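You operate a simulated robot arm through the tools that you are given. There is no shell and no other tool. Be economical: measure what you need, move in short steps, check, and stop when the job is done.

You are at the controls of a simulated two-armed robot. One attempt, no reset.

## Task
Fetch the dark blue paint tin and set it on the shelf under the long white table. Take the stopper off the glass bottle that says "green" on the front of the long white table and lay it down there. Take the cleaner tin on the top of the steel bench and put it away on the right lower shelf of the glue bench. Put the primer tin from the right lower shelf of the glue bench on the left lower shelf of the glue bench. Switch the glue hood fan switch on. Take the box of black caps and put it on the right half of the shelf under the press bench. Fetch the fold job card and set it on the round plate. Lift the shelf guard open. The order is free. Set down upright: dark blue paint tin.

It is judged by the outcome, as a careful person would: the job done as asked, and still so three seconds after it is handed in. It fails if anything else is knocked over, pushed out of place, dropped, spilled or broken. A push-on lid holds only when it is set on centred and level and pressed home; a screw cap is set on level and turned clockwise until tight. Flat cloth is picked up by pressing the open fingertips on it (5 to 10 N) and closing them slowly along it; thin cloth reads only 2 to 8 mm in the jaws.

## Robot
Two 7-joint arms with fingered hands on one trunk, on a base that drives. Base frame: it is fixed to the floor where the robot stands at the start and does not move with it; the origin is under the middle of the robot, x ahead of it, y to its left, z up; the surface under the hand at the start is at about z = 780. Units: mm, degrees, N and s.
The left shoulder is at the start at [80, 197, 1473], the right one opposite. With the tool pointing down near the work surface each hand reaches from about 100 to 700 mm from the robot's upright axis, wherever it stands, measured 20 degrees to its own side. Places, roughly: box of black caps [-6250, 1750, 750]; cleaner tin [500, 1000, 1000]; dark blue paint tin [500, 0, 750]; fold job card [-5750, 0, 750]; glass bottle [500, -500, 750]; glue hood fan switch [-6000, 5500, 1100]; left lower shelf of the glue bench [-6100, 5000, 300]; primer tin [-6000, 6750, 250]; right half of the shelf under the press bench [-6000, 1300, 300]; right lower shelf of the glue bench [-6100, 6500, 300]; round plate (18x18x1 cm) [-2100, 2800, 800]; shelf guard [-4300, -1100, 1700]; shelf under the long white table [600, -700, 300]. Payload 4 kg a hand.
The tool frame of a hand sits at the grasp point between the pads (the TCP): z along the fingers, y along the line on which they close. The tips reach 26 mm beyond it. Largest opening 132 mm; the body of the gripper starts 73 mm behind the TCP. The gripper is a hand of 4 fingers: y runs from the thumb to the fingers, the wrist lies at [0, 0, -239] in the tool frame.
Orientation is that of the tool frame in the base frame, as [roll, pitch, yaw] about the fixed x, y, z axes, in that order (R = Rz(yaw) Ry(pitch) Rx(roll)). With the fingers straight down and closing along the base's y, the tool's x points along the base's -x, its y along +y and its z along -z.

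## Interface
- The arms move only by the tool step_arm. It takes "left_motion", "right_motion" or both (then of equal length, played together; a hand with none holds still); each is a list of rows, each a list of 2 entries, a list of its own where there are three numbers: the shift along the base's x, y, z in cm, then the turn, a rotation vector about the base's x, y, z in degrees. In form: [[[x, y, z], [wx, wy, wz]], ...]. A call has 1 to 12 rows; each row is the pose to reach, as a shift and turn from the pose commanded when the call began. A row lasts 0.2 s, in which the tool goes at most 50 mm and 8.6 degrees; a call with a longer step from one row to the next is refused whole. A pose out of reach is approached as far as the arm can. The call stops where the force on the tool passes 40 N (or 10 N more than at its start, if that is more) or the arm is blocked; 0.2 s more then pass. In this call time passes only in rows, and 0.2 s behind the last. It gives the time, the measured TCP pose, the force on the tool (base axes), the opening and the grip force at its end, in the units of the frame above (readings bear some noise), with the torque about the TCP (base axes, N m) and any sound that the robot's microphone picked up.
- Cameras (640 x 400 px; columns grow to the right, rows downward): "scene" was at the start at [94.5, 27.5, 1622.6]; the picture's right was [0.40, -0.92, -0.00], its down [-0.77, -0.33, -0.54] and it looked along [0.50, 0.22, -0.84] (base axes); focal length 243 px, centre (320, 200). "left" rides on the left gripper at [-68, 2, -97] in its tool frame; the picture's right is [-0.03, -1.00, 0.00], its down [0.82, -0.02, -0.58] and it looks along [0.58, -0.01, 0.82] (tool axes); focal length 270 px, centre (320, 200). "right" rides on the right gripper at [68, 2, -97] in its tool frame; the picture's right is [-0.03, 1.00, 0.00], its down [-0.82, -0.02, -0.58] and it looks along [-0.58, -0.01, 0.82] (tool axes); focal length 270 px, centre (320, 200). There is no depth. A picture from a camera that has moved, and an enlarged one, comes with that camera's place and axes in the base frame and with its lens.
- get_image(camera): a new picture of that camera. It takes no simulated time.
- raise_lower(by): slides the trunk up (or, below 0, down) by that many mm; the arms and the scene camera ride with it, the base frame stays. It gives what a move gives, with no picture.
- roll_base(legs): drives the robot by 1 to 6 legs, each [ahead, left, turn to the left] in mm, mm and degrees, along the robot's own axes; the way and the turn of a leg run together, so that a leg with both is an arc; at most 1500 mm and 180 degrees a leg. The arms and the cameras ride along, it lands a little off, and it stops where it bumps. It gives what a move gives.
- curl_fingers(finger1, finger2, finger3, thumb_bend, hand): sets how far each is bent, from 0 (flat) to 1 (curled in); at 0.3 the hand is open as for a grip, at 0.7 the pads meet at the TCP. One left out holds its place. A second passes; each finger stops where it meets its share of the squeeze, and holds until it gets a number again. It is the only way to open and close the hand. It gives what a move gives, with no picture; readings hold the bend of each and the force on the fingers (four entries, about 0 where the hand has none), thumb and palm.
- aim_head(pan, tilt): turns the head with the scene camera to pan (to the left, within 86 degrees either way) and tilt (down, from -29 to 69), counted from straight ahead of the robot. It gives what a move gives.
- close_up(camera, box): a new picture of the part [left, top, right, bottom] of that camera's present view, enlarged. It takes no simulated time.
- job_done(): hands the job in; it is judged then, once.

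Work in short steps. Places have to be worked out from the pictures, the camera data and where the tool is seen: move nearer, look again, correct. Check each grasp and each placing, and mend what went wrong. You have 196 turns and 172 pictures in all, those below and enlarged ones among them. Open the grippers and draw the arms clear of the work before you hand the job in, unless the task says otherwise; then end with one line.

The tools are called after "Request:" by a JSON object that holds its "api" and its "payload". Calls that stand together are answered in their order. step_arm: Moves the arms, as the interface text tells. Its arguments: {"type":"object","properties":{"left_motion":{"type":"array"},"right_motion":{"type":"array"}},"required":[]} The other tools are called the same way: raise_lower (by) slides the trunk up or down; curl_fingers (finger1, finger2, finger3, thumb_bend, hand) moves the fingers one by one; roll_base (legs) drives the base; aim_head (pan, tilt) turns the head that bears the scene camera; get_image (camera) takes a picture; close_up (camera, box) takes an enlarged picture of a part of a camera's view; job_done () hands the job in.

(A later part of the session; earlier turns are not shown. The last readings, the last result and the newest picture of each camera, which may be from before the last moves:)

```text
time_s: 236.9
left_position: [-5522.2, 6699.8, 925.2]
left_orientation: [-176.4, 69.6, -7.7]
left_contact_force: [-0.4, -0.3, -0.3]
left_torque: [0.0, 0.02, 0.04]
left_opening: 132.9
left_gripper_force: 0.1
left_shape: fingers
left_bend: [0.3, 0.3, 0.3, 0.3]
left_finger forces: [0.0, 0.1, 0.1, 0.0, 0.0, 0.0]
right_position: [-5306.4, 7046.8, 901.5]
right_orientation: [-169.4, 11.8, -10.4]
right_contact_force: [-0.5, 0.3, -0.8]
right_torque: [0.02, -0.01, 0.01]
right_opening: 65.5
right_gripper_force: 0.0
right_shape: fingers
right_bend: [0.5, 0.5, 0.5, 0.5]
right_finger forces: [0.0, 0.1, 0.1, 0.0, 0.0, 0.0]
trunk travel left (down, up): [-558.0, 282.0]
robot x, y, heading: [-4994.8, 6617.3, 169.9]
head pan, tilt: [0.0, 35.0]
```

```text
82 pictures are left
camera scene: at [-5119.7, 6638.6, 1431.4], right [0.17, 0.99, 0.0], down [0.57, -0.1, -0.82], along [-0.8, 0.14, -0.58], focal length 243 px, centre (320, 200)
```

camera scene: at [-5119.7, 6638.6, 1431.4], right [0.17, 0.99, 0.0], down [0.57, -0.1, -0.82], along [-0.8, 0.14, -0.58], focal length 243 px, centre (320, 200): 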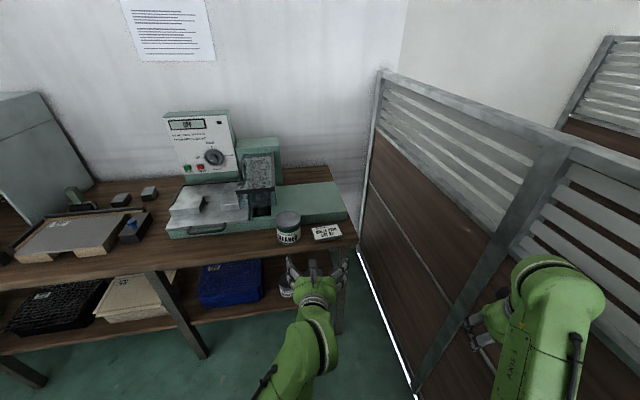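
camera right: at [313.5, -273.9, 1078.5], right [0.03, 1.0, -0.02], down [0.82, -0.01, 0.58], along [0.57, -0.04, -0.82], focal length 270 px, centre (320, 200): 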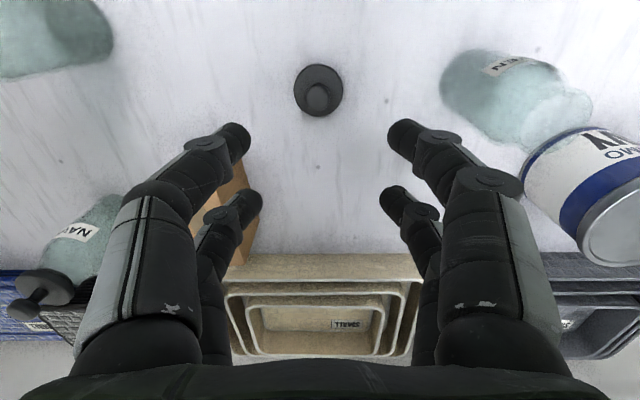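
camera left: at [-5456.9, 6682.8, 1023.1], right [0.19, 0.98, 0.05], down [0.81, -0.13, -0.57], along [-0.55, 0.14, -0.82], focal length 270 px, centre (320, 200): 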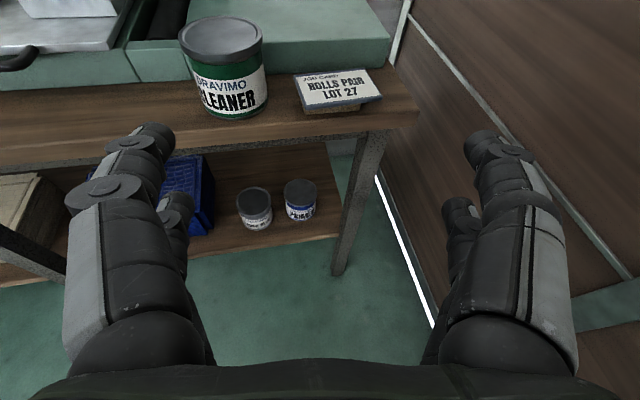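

The trunk descent got blocked by the folded right arm. I unfold the right hand forward and down a bit, then try lowering again.

Request:
{"api": "step_arm", "payload": {"right_motion": [[[-2, 0.2, -3], [0, 0, 0]], [[-4, 0.4, -6], [0, 0, 0]], [[-6, 0.6, -9], [0, 0, 0]], [[-8, 0.8, -12], [0, 0, 0]], [[-10, 1, -15], [0, 0, 0]]]}}

Request:
{"api": "raise_lower", "payload": {"by": -400}}

Request:
{"api": "get_image", "payload": {"camera": "right"}}

```text
time_s: 238.2
left_position: [-5518.5, 6701.8, 924.6]
left_orientation: [-176.4, 69.9, -7.9]
left_contact_force: [0.3, 0.0, -0.9]
left_torque: [0.02, 0.0, 0.0]
left_opening: 133.1
left_gripper_force: 0.1
left_shape: fingers
left_bend: [0.3, 0.3, 0.3, 0.3]
left_finger forces: [0.1, 0.0, 0.0, 0.0, 0.1, 0.0]
right_position: [-5404.3, 7056.9, 749.9]
right_orientation: [-169.5, 12.1, -10.4]
right_contact_force: [-0.2, -0.2, -0.3]
right_torque: [0.01, -0.01, -0.05]
right_opening: 65.9
right_gripper_force: 0.0
right_shape: fingers
right_bend: [0.5, 0.5, 0.5, 0.5]
right_finger forces: [0.0, 0.0, 0.1, 0.1, 0.0, 0.0]
trunk travel left (down, up): [-558.0, 282.0]
robot x, y, heading: [-4995.1, 6621.7, 170.0]
head pan, tilt: [0.0, 35.0]
```

```text
time_s: 242.0
left_position: [-5519.0, 6700.8, 525.1]
left_orientation: [-176.4, 70.0, -7.8]
left_contact_force: [-0.4, -0.6, -0.3]
left_torque: [0.0, -0.02, -0.01]
left_opening: 133.2
left_gripper_force: 0.1
left_shape: fingers
left_bend: [0.3, 0.3, 0.3, 0.3]
left_finger forces: [0.0, 0.0, 0.0, 0.0, 0.1, 0.1]
right_position: [-5404.1, 7057.0, 349.6]
right_orientation: [-169.6, 12.3, -10.5]
right_contact_force: [0.4, -0.2, -1.4]
right_torque: [0.01, 0.01, 0.03]
right_opening: 65.5
right_gripper_force: 0.1
right_shape: fingers
right_bend: [0.5, 0.5, 0.5, 0.5]
right_finger forces: [0.0, 0.1, 0.1, 0.0, 0.0, 0.1]
trunk travel left (down, up): [-158.0, 682.0]
robot x, y, heading: [-4996.6, 6616.0, 170.2]
head pan, tilt: [0.0, 35.0]
```

```text
81 pictures are left
camera right: at [-5322.4, 7022.2, 427.9], right [-0.24, -0.95, -0.17], down [-0.68, 0.04, 0.73], along [-0.69, 0.29, -0.66], focal length 270 px, centre (320, 200)
```

right: 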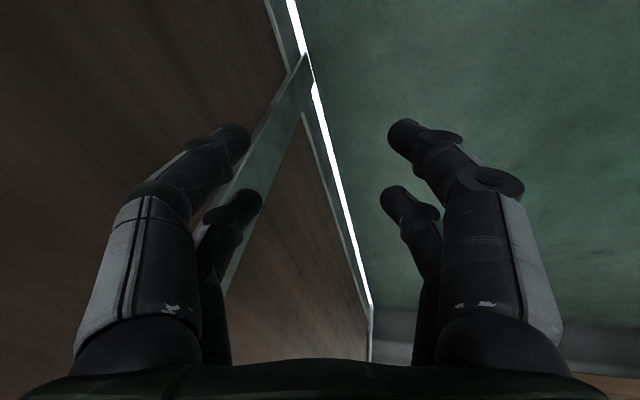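

Trunk is down. I drive 150 forward, lower 100 more, narrow the left hand to ~112 mm and look at the primer tin.

Request:
{"api": "roll_base", "payload": {"legs": [[150, 28, 0]]}}

Request:
{"api": "raise_lower", "payload": {"by": -90}}

Request:
{"api": "curl_fingers", "payload": {"hand": "left", "finger1": 0.36, "finger2": 0.36, "finger3": 0.36, "thumb_bend": 0.36}}

Request:
{"api": "get_image", "payload": {"camera": "left"}}

```text
time_s: 243.4
left_position: [-5673.2, 6700.5, 524.1]
left_orientation: [-176.4, 69.9, -7.9]
left_contact_force: [-0.4, -0.3, -0.3]
left_torque: [0.0, 0.0, -0.01]
left_opening: 133.7
left_gripper_force: 0.1
left_shape: fingers
left_bend: [0.3, 0.3, 0.3, 0.3]
left_finger forces: [0.1, 0.1, 0.0, 0.0, 0.0, 0.0]
right_position: [-5557.7, 7055.3, 349.6]
right_orientation: [-169.5, 12.2, -10.5]
right_contact_force: [-0.3, 0.1, -0.7]
right_torque: [0.0, 0.01, 0.02]
right_opening: 65.6
right_gripper_force: 0.0
right_shape: fingers
right_bend: [0.5, 0.5, 0.5, 0.5]
right_finger forces: [0.1, 0.0, 0.0, 0.0, 0.0, 0.0]
trunk travel left (down, up): [-158.0, 682.0]
robot x, y, heading: [-5151.1, 6616.1, 170.2]
head pan, tilt: [0.0, 35.0]
```

```text
time_s: 244.6
left_position: [-5672.9, 6699.4, 435.8]
left_orientation: [-176.5, 70.0, -7.9]
left_contact_force: [0.3, -0.3, 0.2]
left_torque: [0.01, 0.01, -0.02]
left_opening: 132.8
left_gripper_force: 0.1
left_shape: fingers
left_bend: [0.3, 0.3, 0.3, 0.3]
left_finger forces: [0.1, 0.0, 0.0, 0.0, 0.0, 0.0]
right_position: [-5556.7, 7055.8, 261.2]
right_orientation: [-169.5, 12.2, -10.4]
right_contact_force: [-0.1, -0.8, -0.1]
right_torque: [0.01, 0.01, -0.01]
right_opening: 65.8
right_gripper_force: 0.1
right_shape: fingers
right_bend: [0.5, 0.5, 0.5, 0.5]
right_finger forces: [0.1, 0.0, 0.1, 0.0, 0.0, 0.0]
trunk travel left (down, up): [-68.0, 772.0]
robot x, y, heading: [-5151.9, 6619.3, 169.8]
head pan, tilt: [0.0, 35.0]
```

```text
time_s: 245.6
left_position: [-5672.9, 6700.2, 435.4]
left_orientation: [-176.5, 70.0, -8.0]
left_contact_force: [-0.5, 0.5, 0.2]
left_torque: [-0.02, -0.05, 0.0]
left_opening: 113.9
left_gripper_force: 0.1
left_shape: fingers
left_bend: [0.36, 0.36, 0.36, 0.36]
left_finger forces: [0.0, 0.0, 0.0, 0.0, 0.1, 0.0]
right_position: [-5556.7, 7055.6, 259.8]
right_orientation: [-169.6, 12.2, -10.5]
right_contact_force: [0.5, -0.3, -0.3]
right_torque: [0.02, -0.01, 0.01]
right_opening: 66.0
right_gripper_force: 0.0
right_shape: fingers
right_bend: [0.5, 0.5, 0.5, 0.5]
right_finger forces: [0.1, 0.0, 0.1, 0.0, 0.0, 0.0]
trunk travel left (down, up): [-68.0, 772.0]
robot x, y, heading: [-5150.5, 6621.1, 170.1]
head pan, tilt: [0.0, 35.0]
```

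```text
80 pictures are left
camera left: at [-5607.1, 6682.5, 532.5], right [0.19, 0.98, 0.04], down [0.81, -0.13, -0.57], along [-0.55, 0.14, -0.82], focal length 270 px, centre (320, 200)
```

left: 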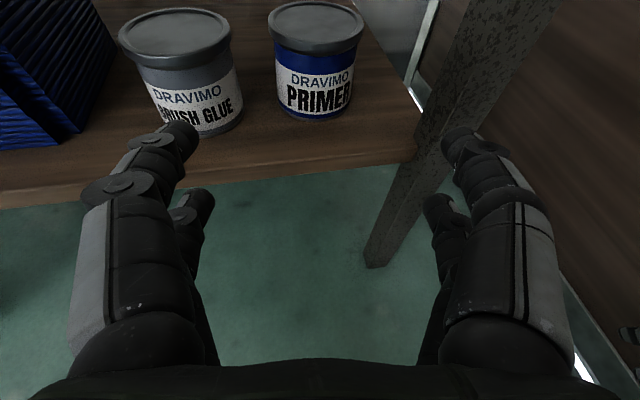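

Primer centre ≈ (-5907,6745); gaps on both sides are adequate. I line up and slide in along the finger axis, then check.

Request:
{"api": "step_arm", "payload": {"left_motion": [[[-1, 1.2, -3], [0, 0, 0]], [[-3, 1.5, -5.5], [0, 0, 0]], [[-6, 1.9, -7], [0, 0, 0]], [[-9.5, 2.4, -7.5], [0, 0, 0]], [[-13, 2.9, -8], [0, 0, 0]], [[-15, 3.2, -8], [0, 0, 0]]]}}

Request:
{"api": "get_image", "payload": {"camera": "left"}}

```text
time_s: 247.0
left_position: [-5823.7, 6731.3, 357.5]
left_orientation: [-176.4, 70.2, -7.9]
left_contact_force: [2.0, 0.3, 8.1]
left_torque: [-0.55, 0.19, 0.12]
left_opening: 113.5
left_gripper_force: 3.9
left_shape: fingers
left_bend: [0.36, 0.35, 0.36, 0.36]
left_finger forces: [0.0, 8.4, 0.0, 0.1, 0.0, 0.1]
right_position: [-5556.8, 7055.3, 258.4]
right_orientation: [-169.5, 12.4, -10.5]
right_contact_force: [-0.3, 0.6, -0.2]
right_torque: [-0.02, -0.03, 0.0]
right_opening: 65.7
right_gripper_force: 0.0
right_shape: fingers
right_bend: [0.5, 0.5, 0.5, 0.5]
right_finger forces: [0.1, 0.0, 0.1, 0.1, 0.1, 0.1]
trunk travel left (down, up): [-68.0, 772.0]
robot x, y, heading: [-5154.5, 6619.4, 170.0]
head pan, tilt: [0.0, 35.0]
```

```text
79 pictures are left
camera left: at [-5757.1, 6713.3, 454.3], right [0.19, 0.98, 0.04], down [0.81, -0.13, -0.57], along [-0.56, 0.14, -0.82], focal length 270 px, centre (320, 200)
```

left: 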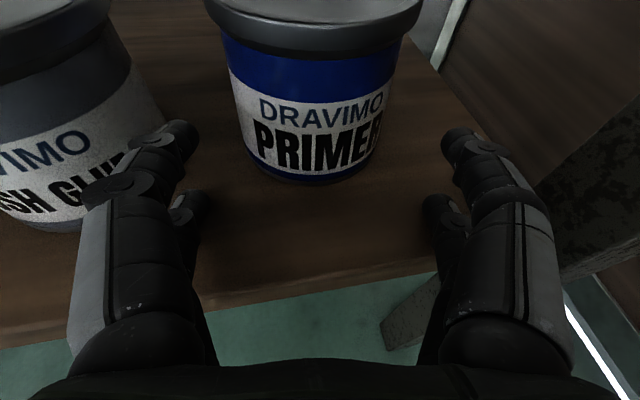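

A finger brushes the shelf (so shelf z≈322). I raise 1.6 cm and slide the last 8 cm.

Request:
{"api": "step_arm", "payload": {"left_motion": [[[0, 0, 1.6], [0, 0, 0]], [[-2.6, 0.4, 1.6], [0, 0, 0]], [[-5.2, 0.8, 1.6], [0, 0, 0]], [[-7.9, 1.2, 1.6], [0, 0, 0]]]}}

Request:
{"api": "get_image", "payload": {"camera": "left"}}

```text
time_s: 248.0
left_position: [-5900.3, 6743.4, 370.9]
left_orientation: [-176.8, 69.9, -8.0]
left_contact_force: [-0.3, -0.8, -0.4]
left_torque: [0.01, -0.02, 0.0]
left_opening: 114.0
left_gripper_force: 0.0
left_shape: fingers
left_bend: [0.36, 0.36, 0.36, 0.36]
left_finger forces: [0.0, 0.1, 0.1, 0.1, 0.0, 0.0]
right_position: [-5557.2, 7055.6, 259.4]
right_orientation: [-169.5, 12.2, -10.5]
right_contact_force: [-0.1, -0.4, 0.2]
right_torque: [0.03, 0.0, 0.03]
right_opening: 65.8
right_gripper_force: 0.0
right_shape: fingers
right_bend: [0.5, 0.5, 0.5, 0.5]
right_finger forces: [0.0, 0.0, 0.0, 0.0, 0.0, 0.0]
trunk travel left (down, up): [-68.0, 772.0]
robot x, y, heading: [-5153.9, 6615.0, 169.9]
head pan, tilt: [0.0, 35.0]
```

```text
78 pictures are left
camera left: at [-5834.9, 6725.4, 468.3], right [0.19, 0.98, 0.04], down [0.81, -0.13, -0.57], along [-0.55, 0.14, -0.82], focal length 270 px, centre (320, 200)
```

left: 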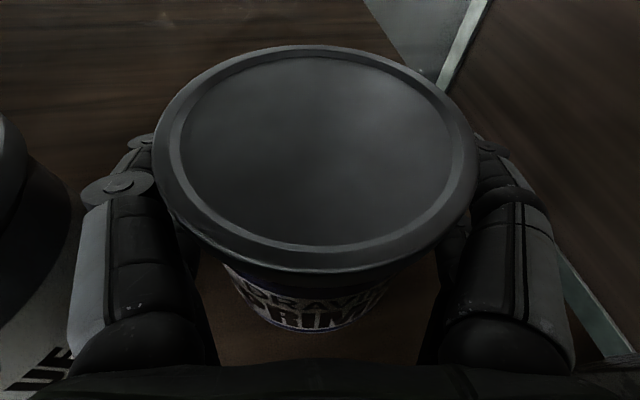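

Well centred. Close, lift and draw out.

Request:
{"api": "curl_fingers", "payload": {"hand": "left", "finger1": 0.7, "finger2": 0.7, "finger3": 0.7, "thumb_bend": 0.7}}

Request:
{"api": "step_arm", "payload": {"left_motion": [[[0, 0, 1], [0, 0, 0]], [[0, 0, 3], [0, 0, 0]], [[2, -0.3, 5], [0, 0, 0]], [[6, -0.9, 6], [0, 0, 0]], [[10, -1.4, 7], [0, 0, 0]], [[14, -2, 8], [0, 0, 0]], [[18, -2.5, 8], [0, 0, 0]], [[22, -3.1, 8], [0, 0, 0]]]}}

Request:
{"api": "get_image", "payload": {"camera": "left"}}

```text
time_s: 249.0
left_position: [-5901.0, 6742.8, 370.2]
left_orientation: [-176.5, 69.8, -8.0]
left_contact_force: [0.2, 2.2, -0.6]
left_torque: [0.0, -0.16, 0.09]
left_opening: 72.0
left_gripper_force: 36.8
left_shape: fingers
left_bend: [0.61, 0.45, 0.55, 0.6]
left_finger forces: [20.5, 15.3, 8.8, 0.0, 28.6, 0.0]
right_position: [-5557.3, 7055.5, 257.9]
right_orientation: [-169.5, 12.1, -10.5]
right_contact_force: [0.4, 0.4, 0.1]
right_torque: [0.03, 0.0, -0.01]
right_opening: 65.7
right_gripper_force: 0.1
right_shape: fingers
right_bend: [0.5, 0.5, 0.5, 0.5]
right_finger forces: [0.0, 0.1, 0.0, 0.0, 0.0, 0.0]
trunk travel left (down, up): [-68.0, 772.0]
robot x, y, heading: [-5152.9, 6615.6, 170.4]
head pan, tilt: [0.0, 35.0]
```

```text
time_s: 250.8
left_position: [-5680.1, 6711.9, 451.0]
left_orientation: [-176.4, 70.1, -7.9]
left_contact_force: [0.2, 0.3, -5.5]
left_torque: [0.04, -0.02, 0.0]
left_opening: 71.6
left_gripper_force: 37.1
left_shape: fingers
left_bend: [0.61, 0.45, 0.55, 0.61]
left_finger forces: [21.0, 16.6, 8.9, 0.1, 27.7, 0.0]
right_position: [-5557.1, 7055.8, 259.9]
right_orientation: [-169.5, 12.2, -10.5]
right_contact_force: [0.4, 0.1, 0.4]
right_torque: [-0.03, -0.02, 0.01]
right_opening: 65.9
right_gripper_force: 0.1
right_shape: fingers
right_bend: [0.5, 0.5, 0.5, 0.5]
right_finger forces: [0.0, 0.0, 0.1, 0.0, 0.0, 0.0]
trunk travel left (down, up): [-68.0, 772.0]
robot x, y, heading: [-5147.2, 6616.7, 170.0]
head pan, tilt: [0.0, 35.0]
```

```text
77 pictures are left
camera left: at [-5615.4, 6694.5, 548.7], right [0.19, 0.98, 0.05], down [0.81, -0.13, -0.57], along [-0.55, 0.14, -0.82], focal length 270 px, centre (320, 200)
```

left: 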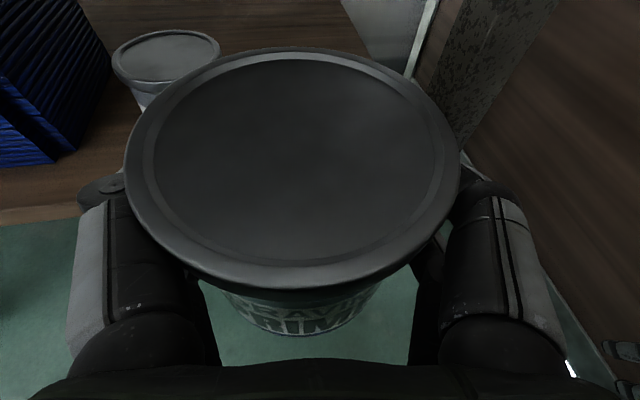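

Primer is in hand. I back out, face the bench squarely and strafe to the left bay to find a free spot there.

Request:
{"api": "roll_base", "payload": {"legs": [[-230, 0, 0], [0, 0, 10], [0, 1250, 0]]}}

Request:
{"api": "aim_head", "payload": {"pan": 5, "tilt": 20}}

Request:
{"api": "get_image", "payload": {"camera": "scene"}}

Request:
{"api": "get_image", "payload": {"camera": "left"}}

```text
time_s: 259.2
left_position: [-5451.7, 5301.6, 450.7]
left_orientation: [-176.5, 69.9, 2.8]
left_contact_force: [0.4, 0.1, -5.8]
left_torque: [0.02, 0.01, 0.02]
left_opening: 71.7
left_gripper_force: 37.1
left_shape: fingers
left_bend: [0.61, 0.45, 0.55, 0.61]
left_finger forces: [21.0, 16.6, 8.8, 0.0, 27.7, 0.1]
right_position: [-5394.9, 5661.2, 259.3]
right_orientation: [-169.5, 12.2, 0.3]
right_contact_force: [1.0, 0.2, 0.0]
right_torque: [0.01, 0.01, -0.02]
right_opening: 65.6
right_gripper_force: 0.1
right_shape: fingers
right_bend: [0.5, 0.5, 0.5, 0.5]
right_finger forces: [0.0, 0.0, 0.1, 0.1, 0.0, 0.0]
trunk travel left (down, up): [-68.0, 772.0]
robot x, y, heading: [-4914.6, 5307.3, -179.1]
head pan, tilt: [0.0, 35.0]
```

```text
time_s: 260.0
left_position: [-5453.0, 5301.5, 451.2]
left_orientation: [-176.5, 69.9, 2.8]
left_contact_force: [0.3, 0.0, -5.5]
left_torque: [0.02, 0.03, 0.0]
left_opening: 71.6
left_gripper_force: 36.6
left_shape: fingers
left_bend: [0.61, 0.45, 0.55, 0.61]
left_finger forces: [21.0, 16.6, 8.8, 0.0, 27.7, 0.0]
right_position: [-5393.5, 5661.4, 259.7]
right_orientation: [-169.5, 12.3, 0.3]
right_contact_force: [-1.1, -0.1, 0.0]
right_torque: [-0.02, 0.02, 0.01]
right_opening: 65.9
right_gripper_force: 0.1
right_shape: fingers
right_bend: [0.5, 0.5, 0.5, 0.5]
right_finger forces: [0.0, 0.1, 0.0, 0.0, 0.0, 0.0]
trunk travel left (down, up): [-68.0, 772.0]
robot x, y, heading: [-4914.3, 5306.3, -179.0]
head pan, tilt: [5.0, 20.0]
```

```text
76 pictures are left
camera scene: at [-5036.8, 5297.4, 963.1], right [-0.1, 0.99, 0.0], down [0.34, 0.04, -0.94], along [-0.93, -0.1, -0.34], focal length 243 px, centre (320, 200)
```

scene: 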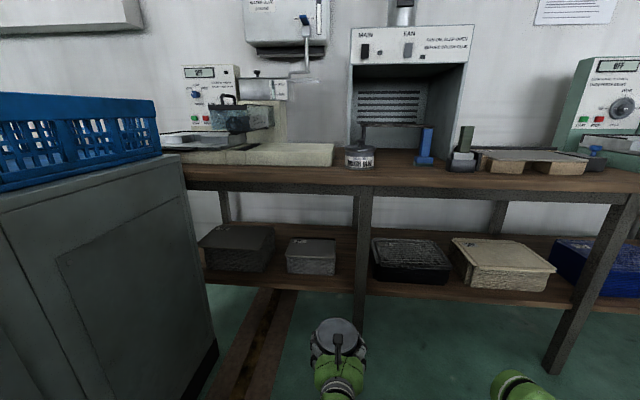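

```text
75 pictures are left
camera left: at [-5384.3, 5295.9, 548.0], right [0.0, 1.0, 0.04], down [0.82, 0.03, -0.57], along [-0.57, 0.04, -0.82], focal length 270 px, centre (320, 200)
```

left: 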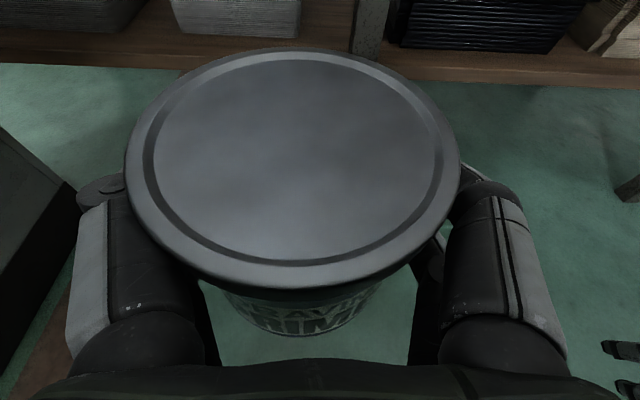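

Left bay has two boxes, with strip and gaps to measure; also the FAN rocker on the hood is visible. Enlarging both.

Request:
{"api": "close_up", "payload": {"camera": "scene", "box": [180, 200, 420, 320]}}

Request:
{"api": "close_up", "payload": {"camera": "scene", "box": [340, 20, 480, 80]}}

```text
2.67 times, centred on (300, 260) of scene
camera zoom: at [-5036.8, 5297.4, 963.1], right [-0.1, 0.99, 0.0], down [0.34, 0.04, -0.94], along [-0.93, -0.1, -0.34], focal length 649 px, centre (373, 40)
```

zoom: 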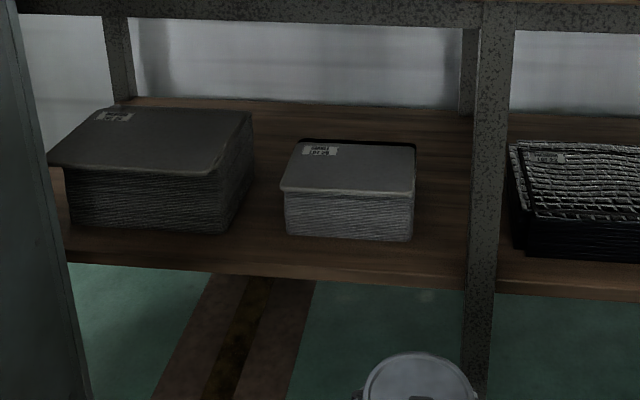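

```text
4.57 times, centred on (410, 50) of scene
camera zoom: at [-5036.8, 5297.4, 963.1], right [-0.1, 0.99, 0.0], down [0.34, 0.04, -0.94], along [-0.93, -0.1, -0.34], focal length 1112 px, centre (-91, 886)
```

zoom: 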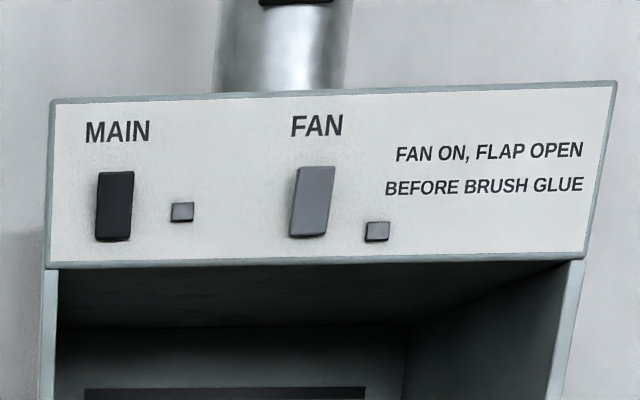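

Between box 2's front (x≈-5880) and the shelf edge (≈-5803) the strip is ~80 mm deep near the leg (leg face y≈5355): the primer (≈85 mm) fits at about (-5837,5260). I drive 170 forward and bring the tin above the shelf there.

Request:
{"api": "roll_base", "payload": {"legs": [[170, 0, 0]]}}

Request:
{"api": "step_arm", "payload": {"left_motion": [[[-3, -1, 0], [0, 0, 0]], [[-7, -2, 0], [0, 0, 0]], [[-11, -3, 0], [0, 0, 0]], [[-15, -3.7, 0], [0, 0, 0]], [[-17, -4, 0], [0, 0, 0]]]}}

Request:
{"api": "get_image", "payload": {"camera": "left"}}

Request:
{"api": "close_up", "payload": {"camera": "scene", "box": [200, 180, 440, 330]}}

```text
time_s: 261.5
left_position: [-5618.9, 5295.8, 450.4]
left_orientation: [-176.4, 69.9, 3.0]
left_contact_force: [0.1, -0.2, -5.5]
left_torque: [0.04, 0.03, 0.03]
left_opening: 71.5
left_gripper_force: 37.2
left_shape: fingers
left_bend: [0.61, 0.45, 0.55, 0.61]
left_finger forces: [20.9, 16.7, 8.8, 0.0, 27.6, 0.1]
right_position: [-5563.7, 5655.6, 259.5]
right_orientation: [-169.6, 12.1, 0.6]
right_contact_force: [0.0, -0.5, -0.7]
right_torque: [0.03, 0.02, 0.01]
right_opening: 65.7
right_gripper_force: 0.1
right_shape: fingers
right_bend: [0.5, 0.5, 0.5, 0.5]
right_finger forces: [0.0, 0.0, 0.0, 0.0, 0.0, 0.0]
trunk travel left (down, up): [-68.0, 772.0]
robot x, y, heading: [-5080.5, 5309.4, -178.9]
head pan, tilt: [5.0, 20.0]
```

```text
time_s: 262.7
left_position: [-5789.4, 5255.7, 450.3]
left_orientation: [-176.5, 69.8, 3.1]
left_contact_force: [0.0, 0.6, -4.9]
left_torque: [0.08, 0.0, 0.03]
left_opening: 71.5
left_gripper_force: 36.9
left_shape: fingers
left_bend: [0.61, 0.45, 0.55, 0.61]
left_finger forces: [20.7, 16.5, 8.8, 0.0, 27.5, 0.1]
right_position: [-5562.9, 5655.9, 260.0]
right_orientation: [-169.4, 12.1, 0.5]
right_contact_force: [-0.5, 0.2, 0.9]
right_torque: [0.0, 0.01, 0.0]
right_opening: 65.7
right_gripper_force: 0.0
right_shape: fingers
right_bend: [0.5, 0.5, 0.5, 0.5]
right_finger forces: [0.0, 0.0, 0.0, 0.0, 0.1, 0.0]
trunk travel left (down, up): [-68.0, 772.0]
robot x, y, heading: [-5076.8, 5306.3, -179.0]
head pan, tilt: [5.0, 20.0]
```

```text
72 pictures are left
camera left: at [-5721.2, 5250.8, 548.2], right [-0.01, 1.0, 0.04], down [0.82, 0.03, -0.57], along [-0.57, 0.03, -0.82], focal length 270 px, centre (320, 200)
```

left: 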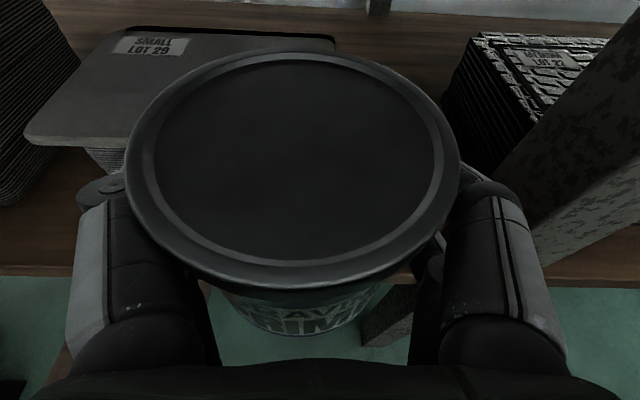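

```text
2.67 times, centred on (320, 255) of scene
camera zoom: at [-5203.7, 5293.6, 963.1], right [-0.11, 0.99, 0.0], down [0.34, 0.04, -0.94], along [-0.93, -0.1, -0.34], focal length 649 px, centre (320, 53)
```

zoom: 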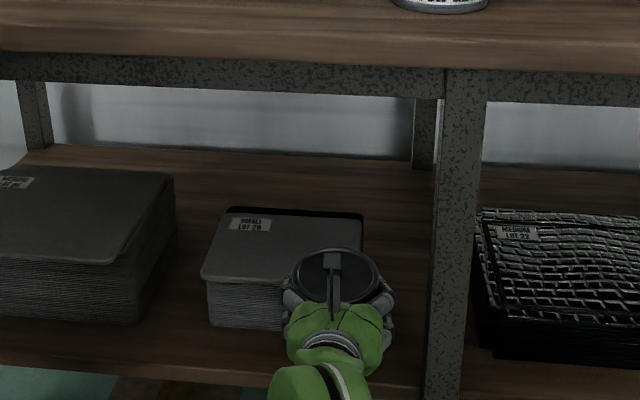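

Leg face looks nearer (y≈5334), so I use y≈5240. Lower to just above the shelf, move to x≈-5832 and down to contact.

Request:
{"api": "step_arm", "payload": {"left_motion": [[[0, -1.6, -2.5], [0, 0, 0]], [[0, -1.6, -5.5], [0, 0, 0]], [[-2, -1.6, -5.5], [0, 0, 0]], [[-4.2, -1.6, -5.5], [0, 0, 0]], [[-4.2, -1.6, -6.3], [0, 0, 0]], [[-4.2, -1.6, -7.1], [0, 0, 0]], [[-4.2, -1.6, -7.8], [0, 0, 0]], [[-4.2, -1.6, -8.5], [0, 0, 0]]]}}

Request:
{"api": "get_image", "payload": {"camera": "left"}}

Request:
{"api": "close_up", "payload": {"camera": "scene", "box": [200, 180, 440, 330]}}

```text
time_s: 264.4
left_position: [-5831.7, 5239.1, 386.4]
left_orientation: [-176.6, 71.8, 2.8]
left_contact_force: [24.0, -1.5, 13.6]
left_torque: [-0.41, -0.13, 0.17]
left_opening: 70.2
left_gripper_force: 36.4
left_shape: fingers
left_bend: [0.63, 0.47, 0.58, 0.63]
left_finger forces: [20.9, 18.4, 7.8, 0.1, 25.1, 0.0]
right_position: [-5562.4, 5655.5, 261.0]
right_orientation: [-169.5, 12.3, 0.6]
right_contact_force: [-0.6, -0.4, 0.5]
right_torque: [0.04, 0.0, -0.01]
right_opening: 65.8
right_gripper_force: 0.1
right_shape: fingers
right_bend: [0.5, 0.5, 0.5, 0.5]
right_finger forces: [0.0, 0.2, 0.0, 0.1, 0.0, 0.0]
trunk travel left (down, up): [-68.0, 772.0]
robot x, y, heading: [-5080.4, 5305.2, -178.9]
head pan, tilt: [5.0, 20.0]
stopped in row 8 (left hand): the force on the tool passed its limit at 43 N (the readings are from after the stop); the commanded pose is now the measured one
```

```text
70 pictures are left
camera left: at [-5760.6, 5234.8, 481.6], right [0.0, 1.0, 0.04], down [0.8, 0.03, -0.59], along [-0.59, 0.03, -0.8], focal length 270 px, centre (320, 200)
```

left: 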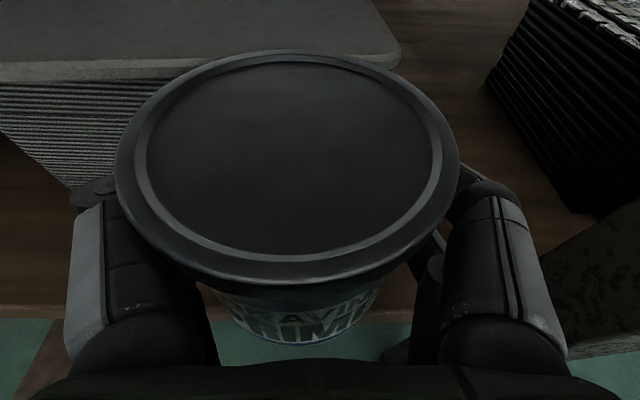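

```text
2.67 times, centred on (320, 255) of scene
camera zoom: at [-5199.1, 5293.7, 963.6], right [-0.11, 0.99, 0.0], down [0.34, 0.04, -0.94], along [-0.94, -0.1, -0.34], focal length 649 px, centre (320, 53)
```

zoom: 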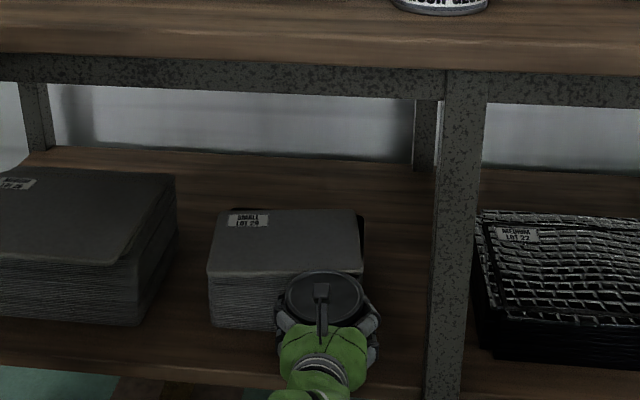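

The stack's overhanging top stopped the tin. The gap between the two stacks (≈y 5030) should let it sit deeper; I lift, pull back, and move left to look there.

Request:
{"api": "step_arm", "payload": {"left_motion": [[[2, 0, 1], [0, 0, 0]], [[5, 0, 4], [0, 0, 0]], [[6, -3, 7], [0, 0, 0]], [[6, -7, 7], [0, 0, 0]], [[6, -11, 7], [0, 0, 0]], [[6, -15, 7], [0, 0, 0]], [[6, -18, 7], [0, 0, 0]], [[6, -20.5, 7], [0, 0, 0]]]}}

Request:
{"api": "get_image", "payload": {"camera": "left"}}

Request:
{"api": "close_up", "payload": {"camera": "scene", "box": [160, 180, 400, 330]}}

```text
time_s: 266.1
left_position: [-5767.9, 5079.0, 515.7]
left_orientation: [-176.4, 76.6, 3.3]
left_contact_force: [1.8, -0.3, -4.0]
left_torque: [0.07, -0.04, -0.04]
left_opening: 70.8
left_gripper_force: 37.3
left_shape: fingers
left_bend: [0.63, 0.47, 0.56, 0.62]
left_finger forces: [20.0, 18.0, 9.5, 0.0, 26.9, 0.0]
left hand out of reach, approached as far as the arm can: row 6, 7, 8
right_position: [-5561.7, 5656.5, 260.6]
right_orientation: [-169.5, 12.2, 0.6]
right_contact_force: [-0.3, 0.9, 0.1]
right_torque: [-0.04, 0.03, -0.02]
right_opening: 66.0
right_gripper_force: 0.0
right_shape: fingers
right_bend: [0.5, 0.5, 0.5, 0.5]
right_finger forces: [0.0, 0.0, 0.1, 0.1, 0.0, 0.1]
trunk travel left (down, up): [-68.0, 772.0]
robot x, y, heading: [-5081.1, 5303.4, -178.9]
head pan, tilt: [5.0, 20.0]
stopped in row 8 (left hand): the force on the tool passed its limit at 57 N (the readings are from after the stop); the commanded pose is now the measured one
```

```text
68 pictures are left
camera left: at [-5689.2, 5074.7, 605.7], right [0.0, 1.0, 0.04], down [0.75, 0.03, -0.66], along [-0.66, 0.03, -0.75], focal length 270 px, centre (320, 200)
```

left: 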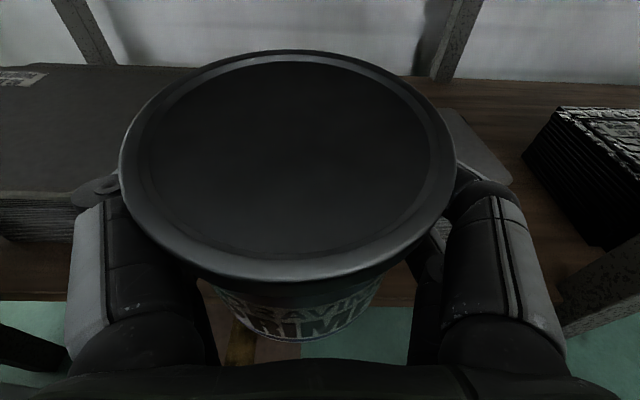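

```text
2.67 times, centred on (280, 255) of scene
camera zoom: at [-5202.0, 5294.0, 963.2], right [-0.11, 0.99, 0.0], down [0.34, 0.04, -0.94], along [-0.93, -0.1, -0.34], focal length 649 px, centre (427, 53)
```

zoom: 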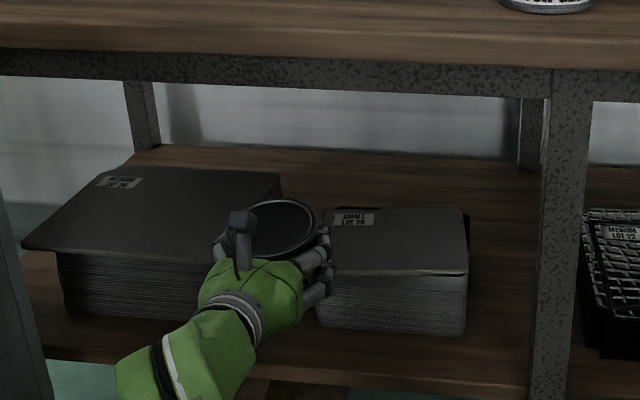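

The arm ran out of joint range sideways. I retract, restore the pitch, and turn the base 15° left so this spot is straight ahead.

Request:
{"api": "step_arm", "payload": {"left_motion": [[[2, 2, 0], [0, -2, 0]], [[4.5, 5, 0], [0, -4, 0]], [[7, 9, 0], [0, -6.7, 0]], [[10, 12, -1], [0, -6.7, 0]], [[13, 15, -2], [0, -6.7, 0]], [[15, 17, -3], [0, -6.7, 0]]]}}

Request:
{"api": "roll_base", "payload": {"legs": [[0, 0, 15]]}}

Request:
{"api": "step_arm", "payload": {"left_motion": [[[-2, -1, 0], [0, 0, -4]], [[-5, -2, -1], [0, 0, -8]], [[-8, -3.5, -2], [0, 0, -12]], [[-11, -5, -3], [0, 0, -15]], [[-14, -6.5, -4], [0, 0, -15]], [[-17, -7.5, -4], [0, 0, -15]]]}}

Request:
{"api": "get_image", "payload": {"camera": "left"}}

Request:
{"api": "close_up", "payload": {"camera": "scene", "box": [180, 160, 460, 335]}}

```text
time_s: 267.6
left_position: [-5617.3, 5251.7, 487.2]
left_orientation: [-177.3, 70.0, 2.4]
left_contact_force: [-0.2, 0.5, -6.0]
left_torque: [0.07, 0.03, -0.02]
left_opening: 70.6
left_gripper_force: 35.6
left_shape: fingers
left_bend: [0.63, 0.47, 0.56, 0.62]
left_finger forces: [19.3, 17.7, 9.3, 0.0, 26.5, 0.1]
right_position: [-5562.5, 5657.0, 259.8]
right_orientation: [-169.4, 12.2, 0.6]
right_contact_force: [-0.3, -0.2, -0.1]
right_torque: [-0.03, 0.01, -0.01]
right_opening: 65.8
right_gripper_force: 0.2
right_shape: fingers
right_bend: [0.5, 0.5, 0.5, 0.5]
right_finger forces: [0.0, 0.0, 0.0, 0.0, 0.1, 0.0]
trunk travel left (down, up): [-68.0, 772.0]
robot x, y, heading: [-5077.4, 5306.8, -179.0]
head pan, tilt: [5.0, 20.0]
```

```text
time_s: 268.8
left_position: [-5584.3, 5115.1, 486.4]
left_orientation: [-177.5, 69.8, 17.2]
left_contact_force: [0.1, -1.0, -6.5]
left_torque: [0.05, 0.06, 0.0]
left_opening: 71.0
left_gripper_force: 36.2
left_shape: fingers
left_bend: [0.63, 0.47, 0.56, 0.62]
left_finger forces: [19.3, 17.5, 9.2, 0.0, 26.5, 0.0]
right_position: [-5635.7, 5520.4, 259.8]
right_orientation: [-169.4, 12.3, 15.5]
right_contact_force: [-0.6, -0.4, 0.3]
right_torque: [0.02, 0.0, 0.02]
right_opening: 65.6
right_gripper_force: 0.1
right_shape: fingers
right_bend: [0.5, 0.5, 0.5, 0.5]
right_finger forces: [0.0, 0.0, 0.0, 0.1, 0.1, 0.0]
trunk travel left (down, up): [-68.0, 772.0]
robot x, y, heading: [-5080.7, 5301.0, -163.9]
head pan, tilt: [5.0, 20.0]
```

```text
time_s: 270.2
left_position: [-5749.5, 5058.1, 457.6]
left_orientation: [-178.5, 69.5, 2.2]
left_contact_force: [0.7, -0.3, -5.2]
left_torque: [0.02, 0.02, 0.01]
left_opening: 70.6
left_gripper_force: 36.2
left_shape: fingers
left_bend: [0.63, 0.47, 0.56, 0.62]
left_finger forces: [19.2, 17.3, 9.1, 0.0, 26.4, 0.0]
left hand out of reach, approached as far as the arm can: row 5, 6
right_position: [-5636.9, 5520.7, 260.3]
right_orientation: [-169.5, 12.3, 15.5]
right_contact_force: [-0.1, -1.2, 0.3]
right_torque: [-0.01, 0.0, 0.01]
right_opening: 65.6
right_gripper_force: 0.1
right_shape: fingers
right_bend: [0.5, 0.5, 0.5, 0.5]
right_finger forces: [0.1, 0.0, 0.1, 0.0, 0.1, 0.0]
trunk travel left (down, up): [-68.0, 772.0]
robot x, y, heading: [-5082.2, 5306.1, -163.8]
head pan, tilt: [5.0, 20.0]
```

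```text
66 pictures are left
camera left: at [-5682.6, 5056.0, 555.5], right [-0.02, 1.0, 0.03], down [0.83, 0.04, -0.56], along [-0.56, 0.01, -0.83], focal length 270 px, centre (320, 200)
```

left: 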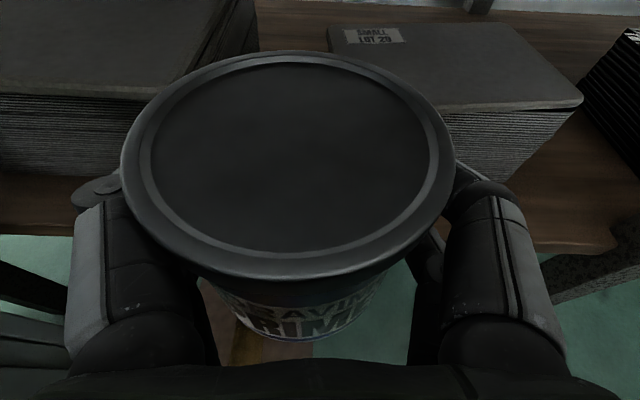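

```text
2.29 times, centred on (320, 248) of scene
camera zoom: at [-5194.8, 5262.8, 963.4], right [-0.36, 0.93, 0.0], down [0.32, 0.12, -0.94], along [-0.88, -0.34, -0.34], focal length 556 px, centre (320, 91)
```

zoom: 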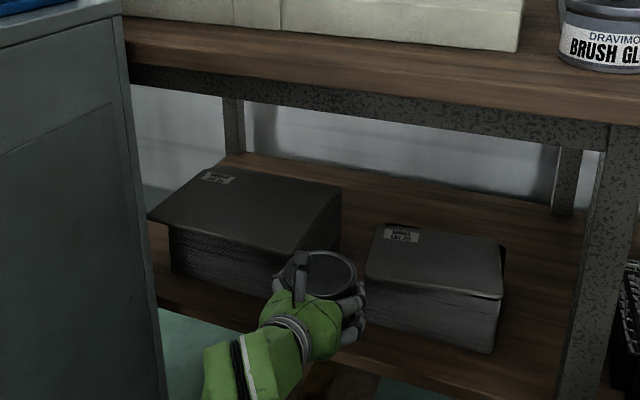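

I'll set it at ≈(-5828,5027), tucked between the stacks' fronts without touching. Approach gently with a slight yaw relief, then down to contact.

Request:
{"api": "step_arm", "payload": {"left_motion": [[[0, -1.5, -1], [0, 0, 3]], [[-1.5, -3, -3], [0, 0, 6]], [[-4, -3.1, -5], [0, 0, 6]], [[-7.9, -3.1, -5.5], [0, 0, 6]], [[-7.9, -3.1, -6.5], [0, 0, 6]], [[-7.9, -3.1, -7.4], [0, 0, 6]], [[-7.9, -3.1, -8.2], [0, 0, 6]], [[-7.9, -3.1, -8.9], [0, 0, 6]], [[-7.9, -3.1, -9.5], [0, 0, 6]]]}}

Request:
{"api": "get_image", "payload": {"camera": "left"}}

Request:
{"api": "close_up", "payload": {"camera": "scene", "box": [220, 200, 420, 335]}}

```text
time_s: 272.2
left_position: [-5825.2, 5040.0, 371.8]
left_orientation: [-178.1, 70.1, 8.2]
left_contact_force: [2.3, -0.3, -0.9]
left_torque: [-0.03, 0.14, 0.04]
left_opening: 70.4
left_gripper_force: 36.3
left_shape: fingers
left_bend: [0.63, 0.47, 0.56, 0.62]
left_finger forces: [19.5, 17.7, 9.4, 0.0, 25.8, 0.0]
left hand out of reach, approached as far as the arm can: row 4, 5, 6, 7, 8, 9
right_position: [-5636.5, 5521.3, 260.8]
right_orientation: [-169.4, 12.2, 15.5]
right_contact_force: [0.2, -0.1, 0.0]
right_torque: [-0.02, -0.03, 0.02]
right_opening: 65.7
right_gripper_force: 0.0
right_shape: fingers
right_bend: [0.5, 0.5, 0.5, 0.5]
right_finger forces: [0.0, 0.0, 0.0, 0.0, 0.0, 0.0]
trunk travel left (down, up): [-68.0, 772.0]
robot x, y, heading: [-5081.8, 5305.3, -163.7]
head pan, tilt: [5.0, 20.0]
```

```text
64 pictures are left
camera left: at [-5757.7, 5043.6, 469.2], right [-0.12, 0.99, 0.04], down [0.81, 0.12, -0.57], along [-0.57, -0.04, -0.82], focal length 270 px, centre (320, 200)
```

left: 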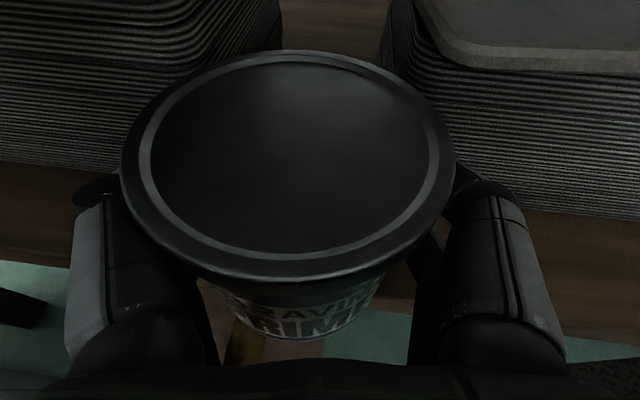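

```text
2.96 times, centred on (320, 268) of scene
camera zoom: at [-5195.0, 5262.6, 963.4], right [-0.36, 0.93, 0.0], down [0.32, 0.12, -0.94], along [-0.88, -0.34, -0.34], focal length 721 px, centre (320, 0)
```

zoom: 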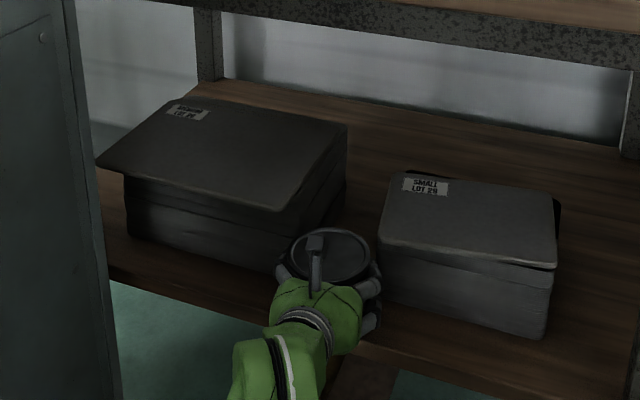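

The tin sits centred between the stacks, but overhangs the shelf edge ~20 mm. I nudge it in by 4 mm steps, watching the force.

Request:
{"api": "step_arm", "payload": {"left_motion": [[[-0.5, -0.3, 0.5], [0, 0, 0]], [[-1.0, -0.3, 0.5], [0, 0, 0]]]}}

```text
time_s: 272.8
left_position: [-5829.1, 5039.2, 377.0]
left_orientation: [-177.8, 69.5, 8.3]
left_contact_force: [7.3, 0.3, -8.4]
left_torque: [-0.07, -0.03, -0.31]
left_opening: 70.4
left_gripper_force: 40.5
left_shape: fingers
left_bend: [0.63, 0.46, 0.56, 0.62]
left_finger forces: [19.1, 18.1, 8.6, 0.1, 35.5, 0.0]
left hand out of reach, approached as far as the arm can: row 1, 2
right_position: [-5636.0, 5520.8, 259.8]
right_orientation: [-169.5, 12.2, 15.5]
right_contact_force: [-0.3, -0.2, 0.0]
right_torque: [0.0, -0.04, -0.02]
right_opening: 65.9
right_gripper_force: 0.1
right_shape: fingers
right_bend: [0.5, 0.5, 0.5, 0.5]
right_finger forces: [0.0, 0.1, 0.0, 0.0, 0.1, 0.0]
trunk travel left (down, up): [-68.0, 772.0]
robot x, y, heading: [-5076.9, 5304.6, -164.2]
head pan, tilt: [5.0, 20.0]
```

A finger is lightly touching; that's deep enough for the hand. I lower, open slightly and withdraw.

Request:
{"api": "step_arm", "payload": {"left_motion": [[[0.2, 0, -0.4], [0, 0, 0]], [[0.2, 0, -0.8], [0, 0, 0]]]}}

Request:
{"api": "curl_fingers", "payload": {"hand": "left", "finger1": 0.38, "finger2": 0.38, "finger3": 0.38, "thumb_bend": 0.38}}

Request:
{"api": "step_arm", "payload": {"left_motion": [[[2, 0.3, 0.2], [0, 0, 0]], [[5, 0.7, 0.5], [0, 0, 0]], [[9, 1.3, 1.5], [0, 0, 0]], [[13, 1.9, 2.5], [0, 0, 0]]]}}

Request:
{"api": "get_image", "payload": {"camera": "left"}}

```text
time_s: 273.4
left_position: [-5828.2, 5039.5, 374.0]
left_orientation: [-177.9, 69.8, 8.2]
left_contact_force: [0.1, -0.8, -6.0]
left_torque: [0.03, 0.01, 0.0]
left_opening: 70.6
left_gripper_force: 36.6
left_shape: fingers
left_bend: [0.63, 0.46, 0.56, 0.62]
left_finger forces: [19.5, 17.3, 9.2, 0.1, 26.4, 0.0]
right_position: [-5636.2, 5520.5, 259.7]
right_orientation: [-169.4, 12.3, 15.4]
right_contact_force: [0.0, -0.1, 0.3]
right_torque: [0.0, 0.02, -0.02]
right_opening: 65.9
right_gripper_force: 0.0
right_shape: fingers
right_bend: [0.5, 0.5, 0.5, 0.5]
right_finger forces: [0.1, 0.1, 0.0, 0.1, 0.0, 0.0]
trunk travel left (down, up): [-68.0, 772.0]
robot x, y, heading: [-5079.5, 5303.8, -164.0]
head pan, tilt: [5.0, 20.0]
```

```text
time_s: 274.4
left_position: [-5827.2, 5040.5, 374.8]
left_orientation: [-177.9, 69.9, 8.2]
left_contact_force: [4.8, -1.6, 1.0]
left_torque: [0.01, 0.09, -0.24]
left_opening: 105.6
left_gripper_force: 2.6
left_shape: fingers
left_bend: [0.38, 0.38, 0.38, 0.38]
left_finger forces: [0.1, 0.0, 0.0, 0.0, 4.8, 0.0]
right_position: [-5636.2, 5519.6, 259.5]
right_orientation: [-169.4, 12.4, 15.5]
right_contact_force: [-0.7, 0.7, 0.7]
right_torque: [0.02, 0.03, 0.05]
right_opening: 65.9
right_gripper_force: 0.0
right_shape: fingers
right_bend: [0.5, 0.5, 0.5, 0.5]
right_finger forces: [0.1, 0.0, 0.1, 0.0, 0.0, 0.0]
trunk travel left (down, up): [-68.0, 772.0]
robot x, y, heading: [-5079.7, 5304.4, -163.8]
head pan, tilt: [5.0, 20.0]
```

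```text
time_s: 275.4
left_position: [-5695.3, 5058.6, 397.4]
left_orientation: [-177.5, 70.0, 8.1]
left_contact_force: [0.1, -0.1, -0.8]
left_torque: [0.0, 0.03, 0.01]
left_opening: 106.0
left_gripper_force: 0.0
left_shape: fingers
left_bend: [0.38, 0.38, 0.38, 0.38]
left_finger forces: [0.0, 0.0, 0.0, 0.0, 0.0, 0.0]
right_position: [-5635.8, 5520.5, 260.6]
right_orientation: [-169.4, 12.3, 15.5]
right_contact_force: [-0.5, 0.1, 0.1]
right_torque: [0.02, -0.03, 0.03]
right_opening: 65.9
right_gripper_force: 0.0
right_shape: fingers
right_bend: [0.5, 0.5, 0.5, 0.5]
right_finger forces: [0.0, 0.1, 0.0, 0.0, 0.0, 0.0]
trunk travel left (down, up): [-68.0, 772.0]
robot x, y, heading: [-5080.9, 5306.9, -163.8]
head pan, tilt: [5.0, 20.0]
```

```text
62 pictures are left
camera left: at [-5628.3, 5061.6, 495.3], right [-0.11, 0.99, 0.04], down [0.82, 0.11, -0.57], along [-0.57, -0.03, -0.82], focal length 270 px, centre (320, 200)
```

left: 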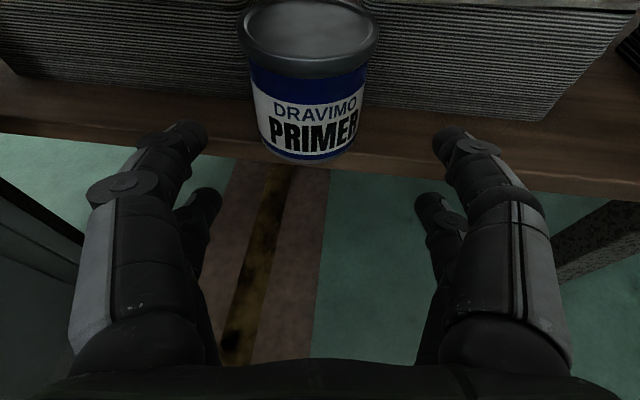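

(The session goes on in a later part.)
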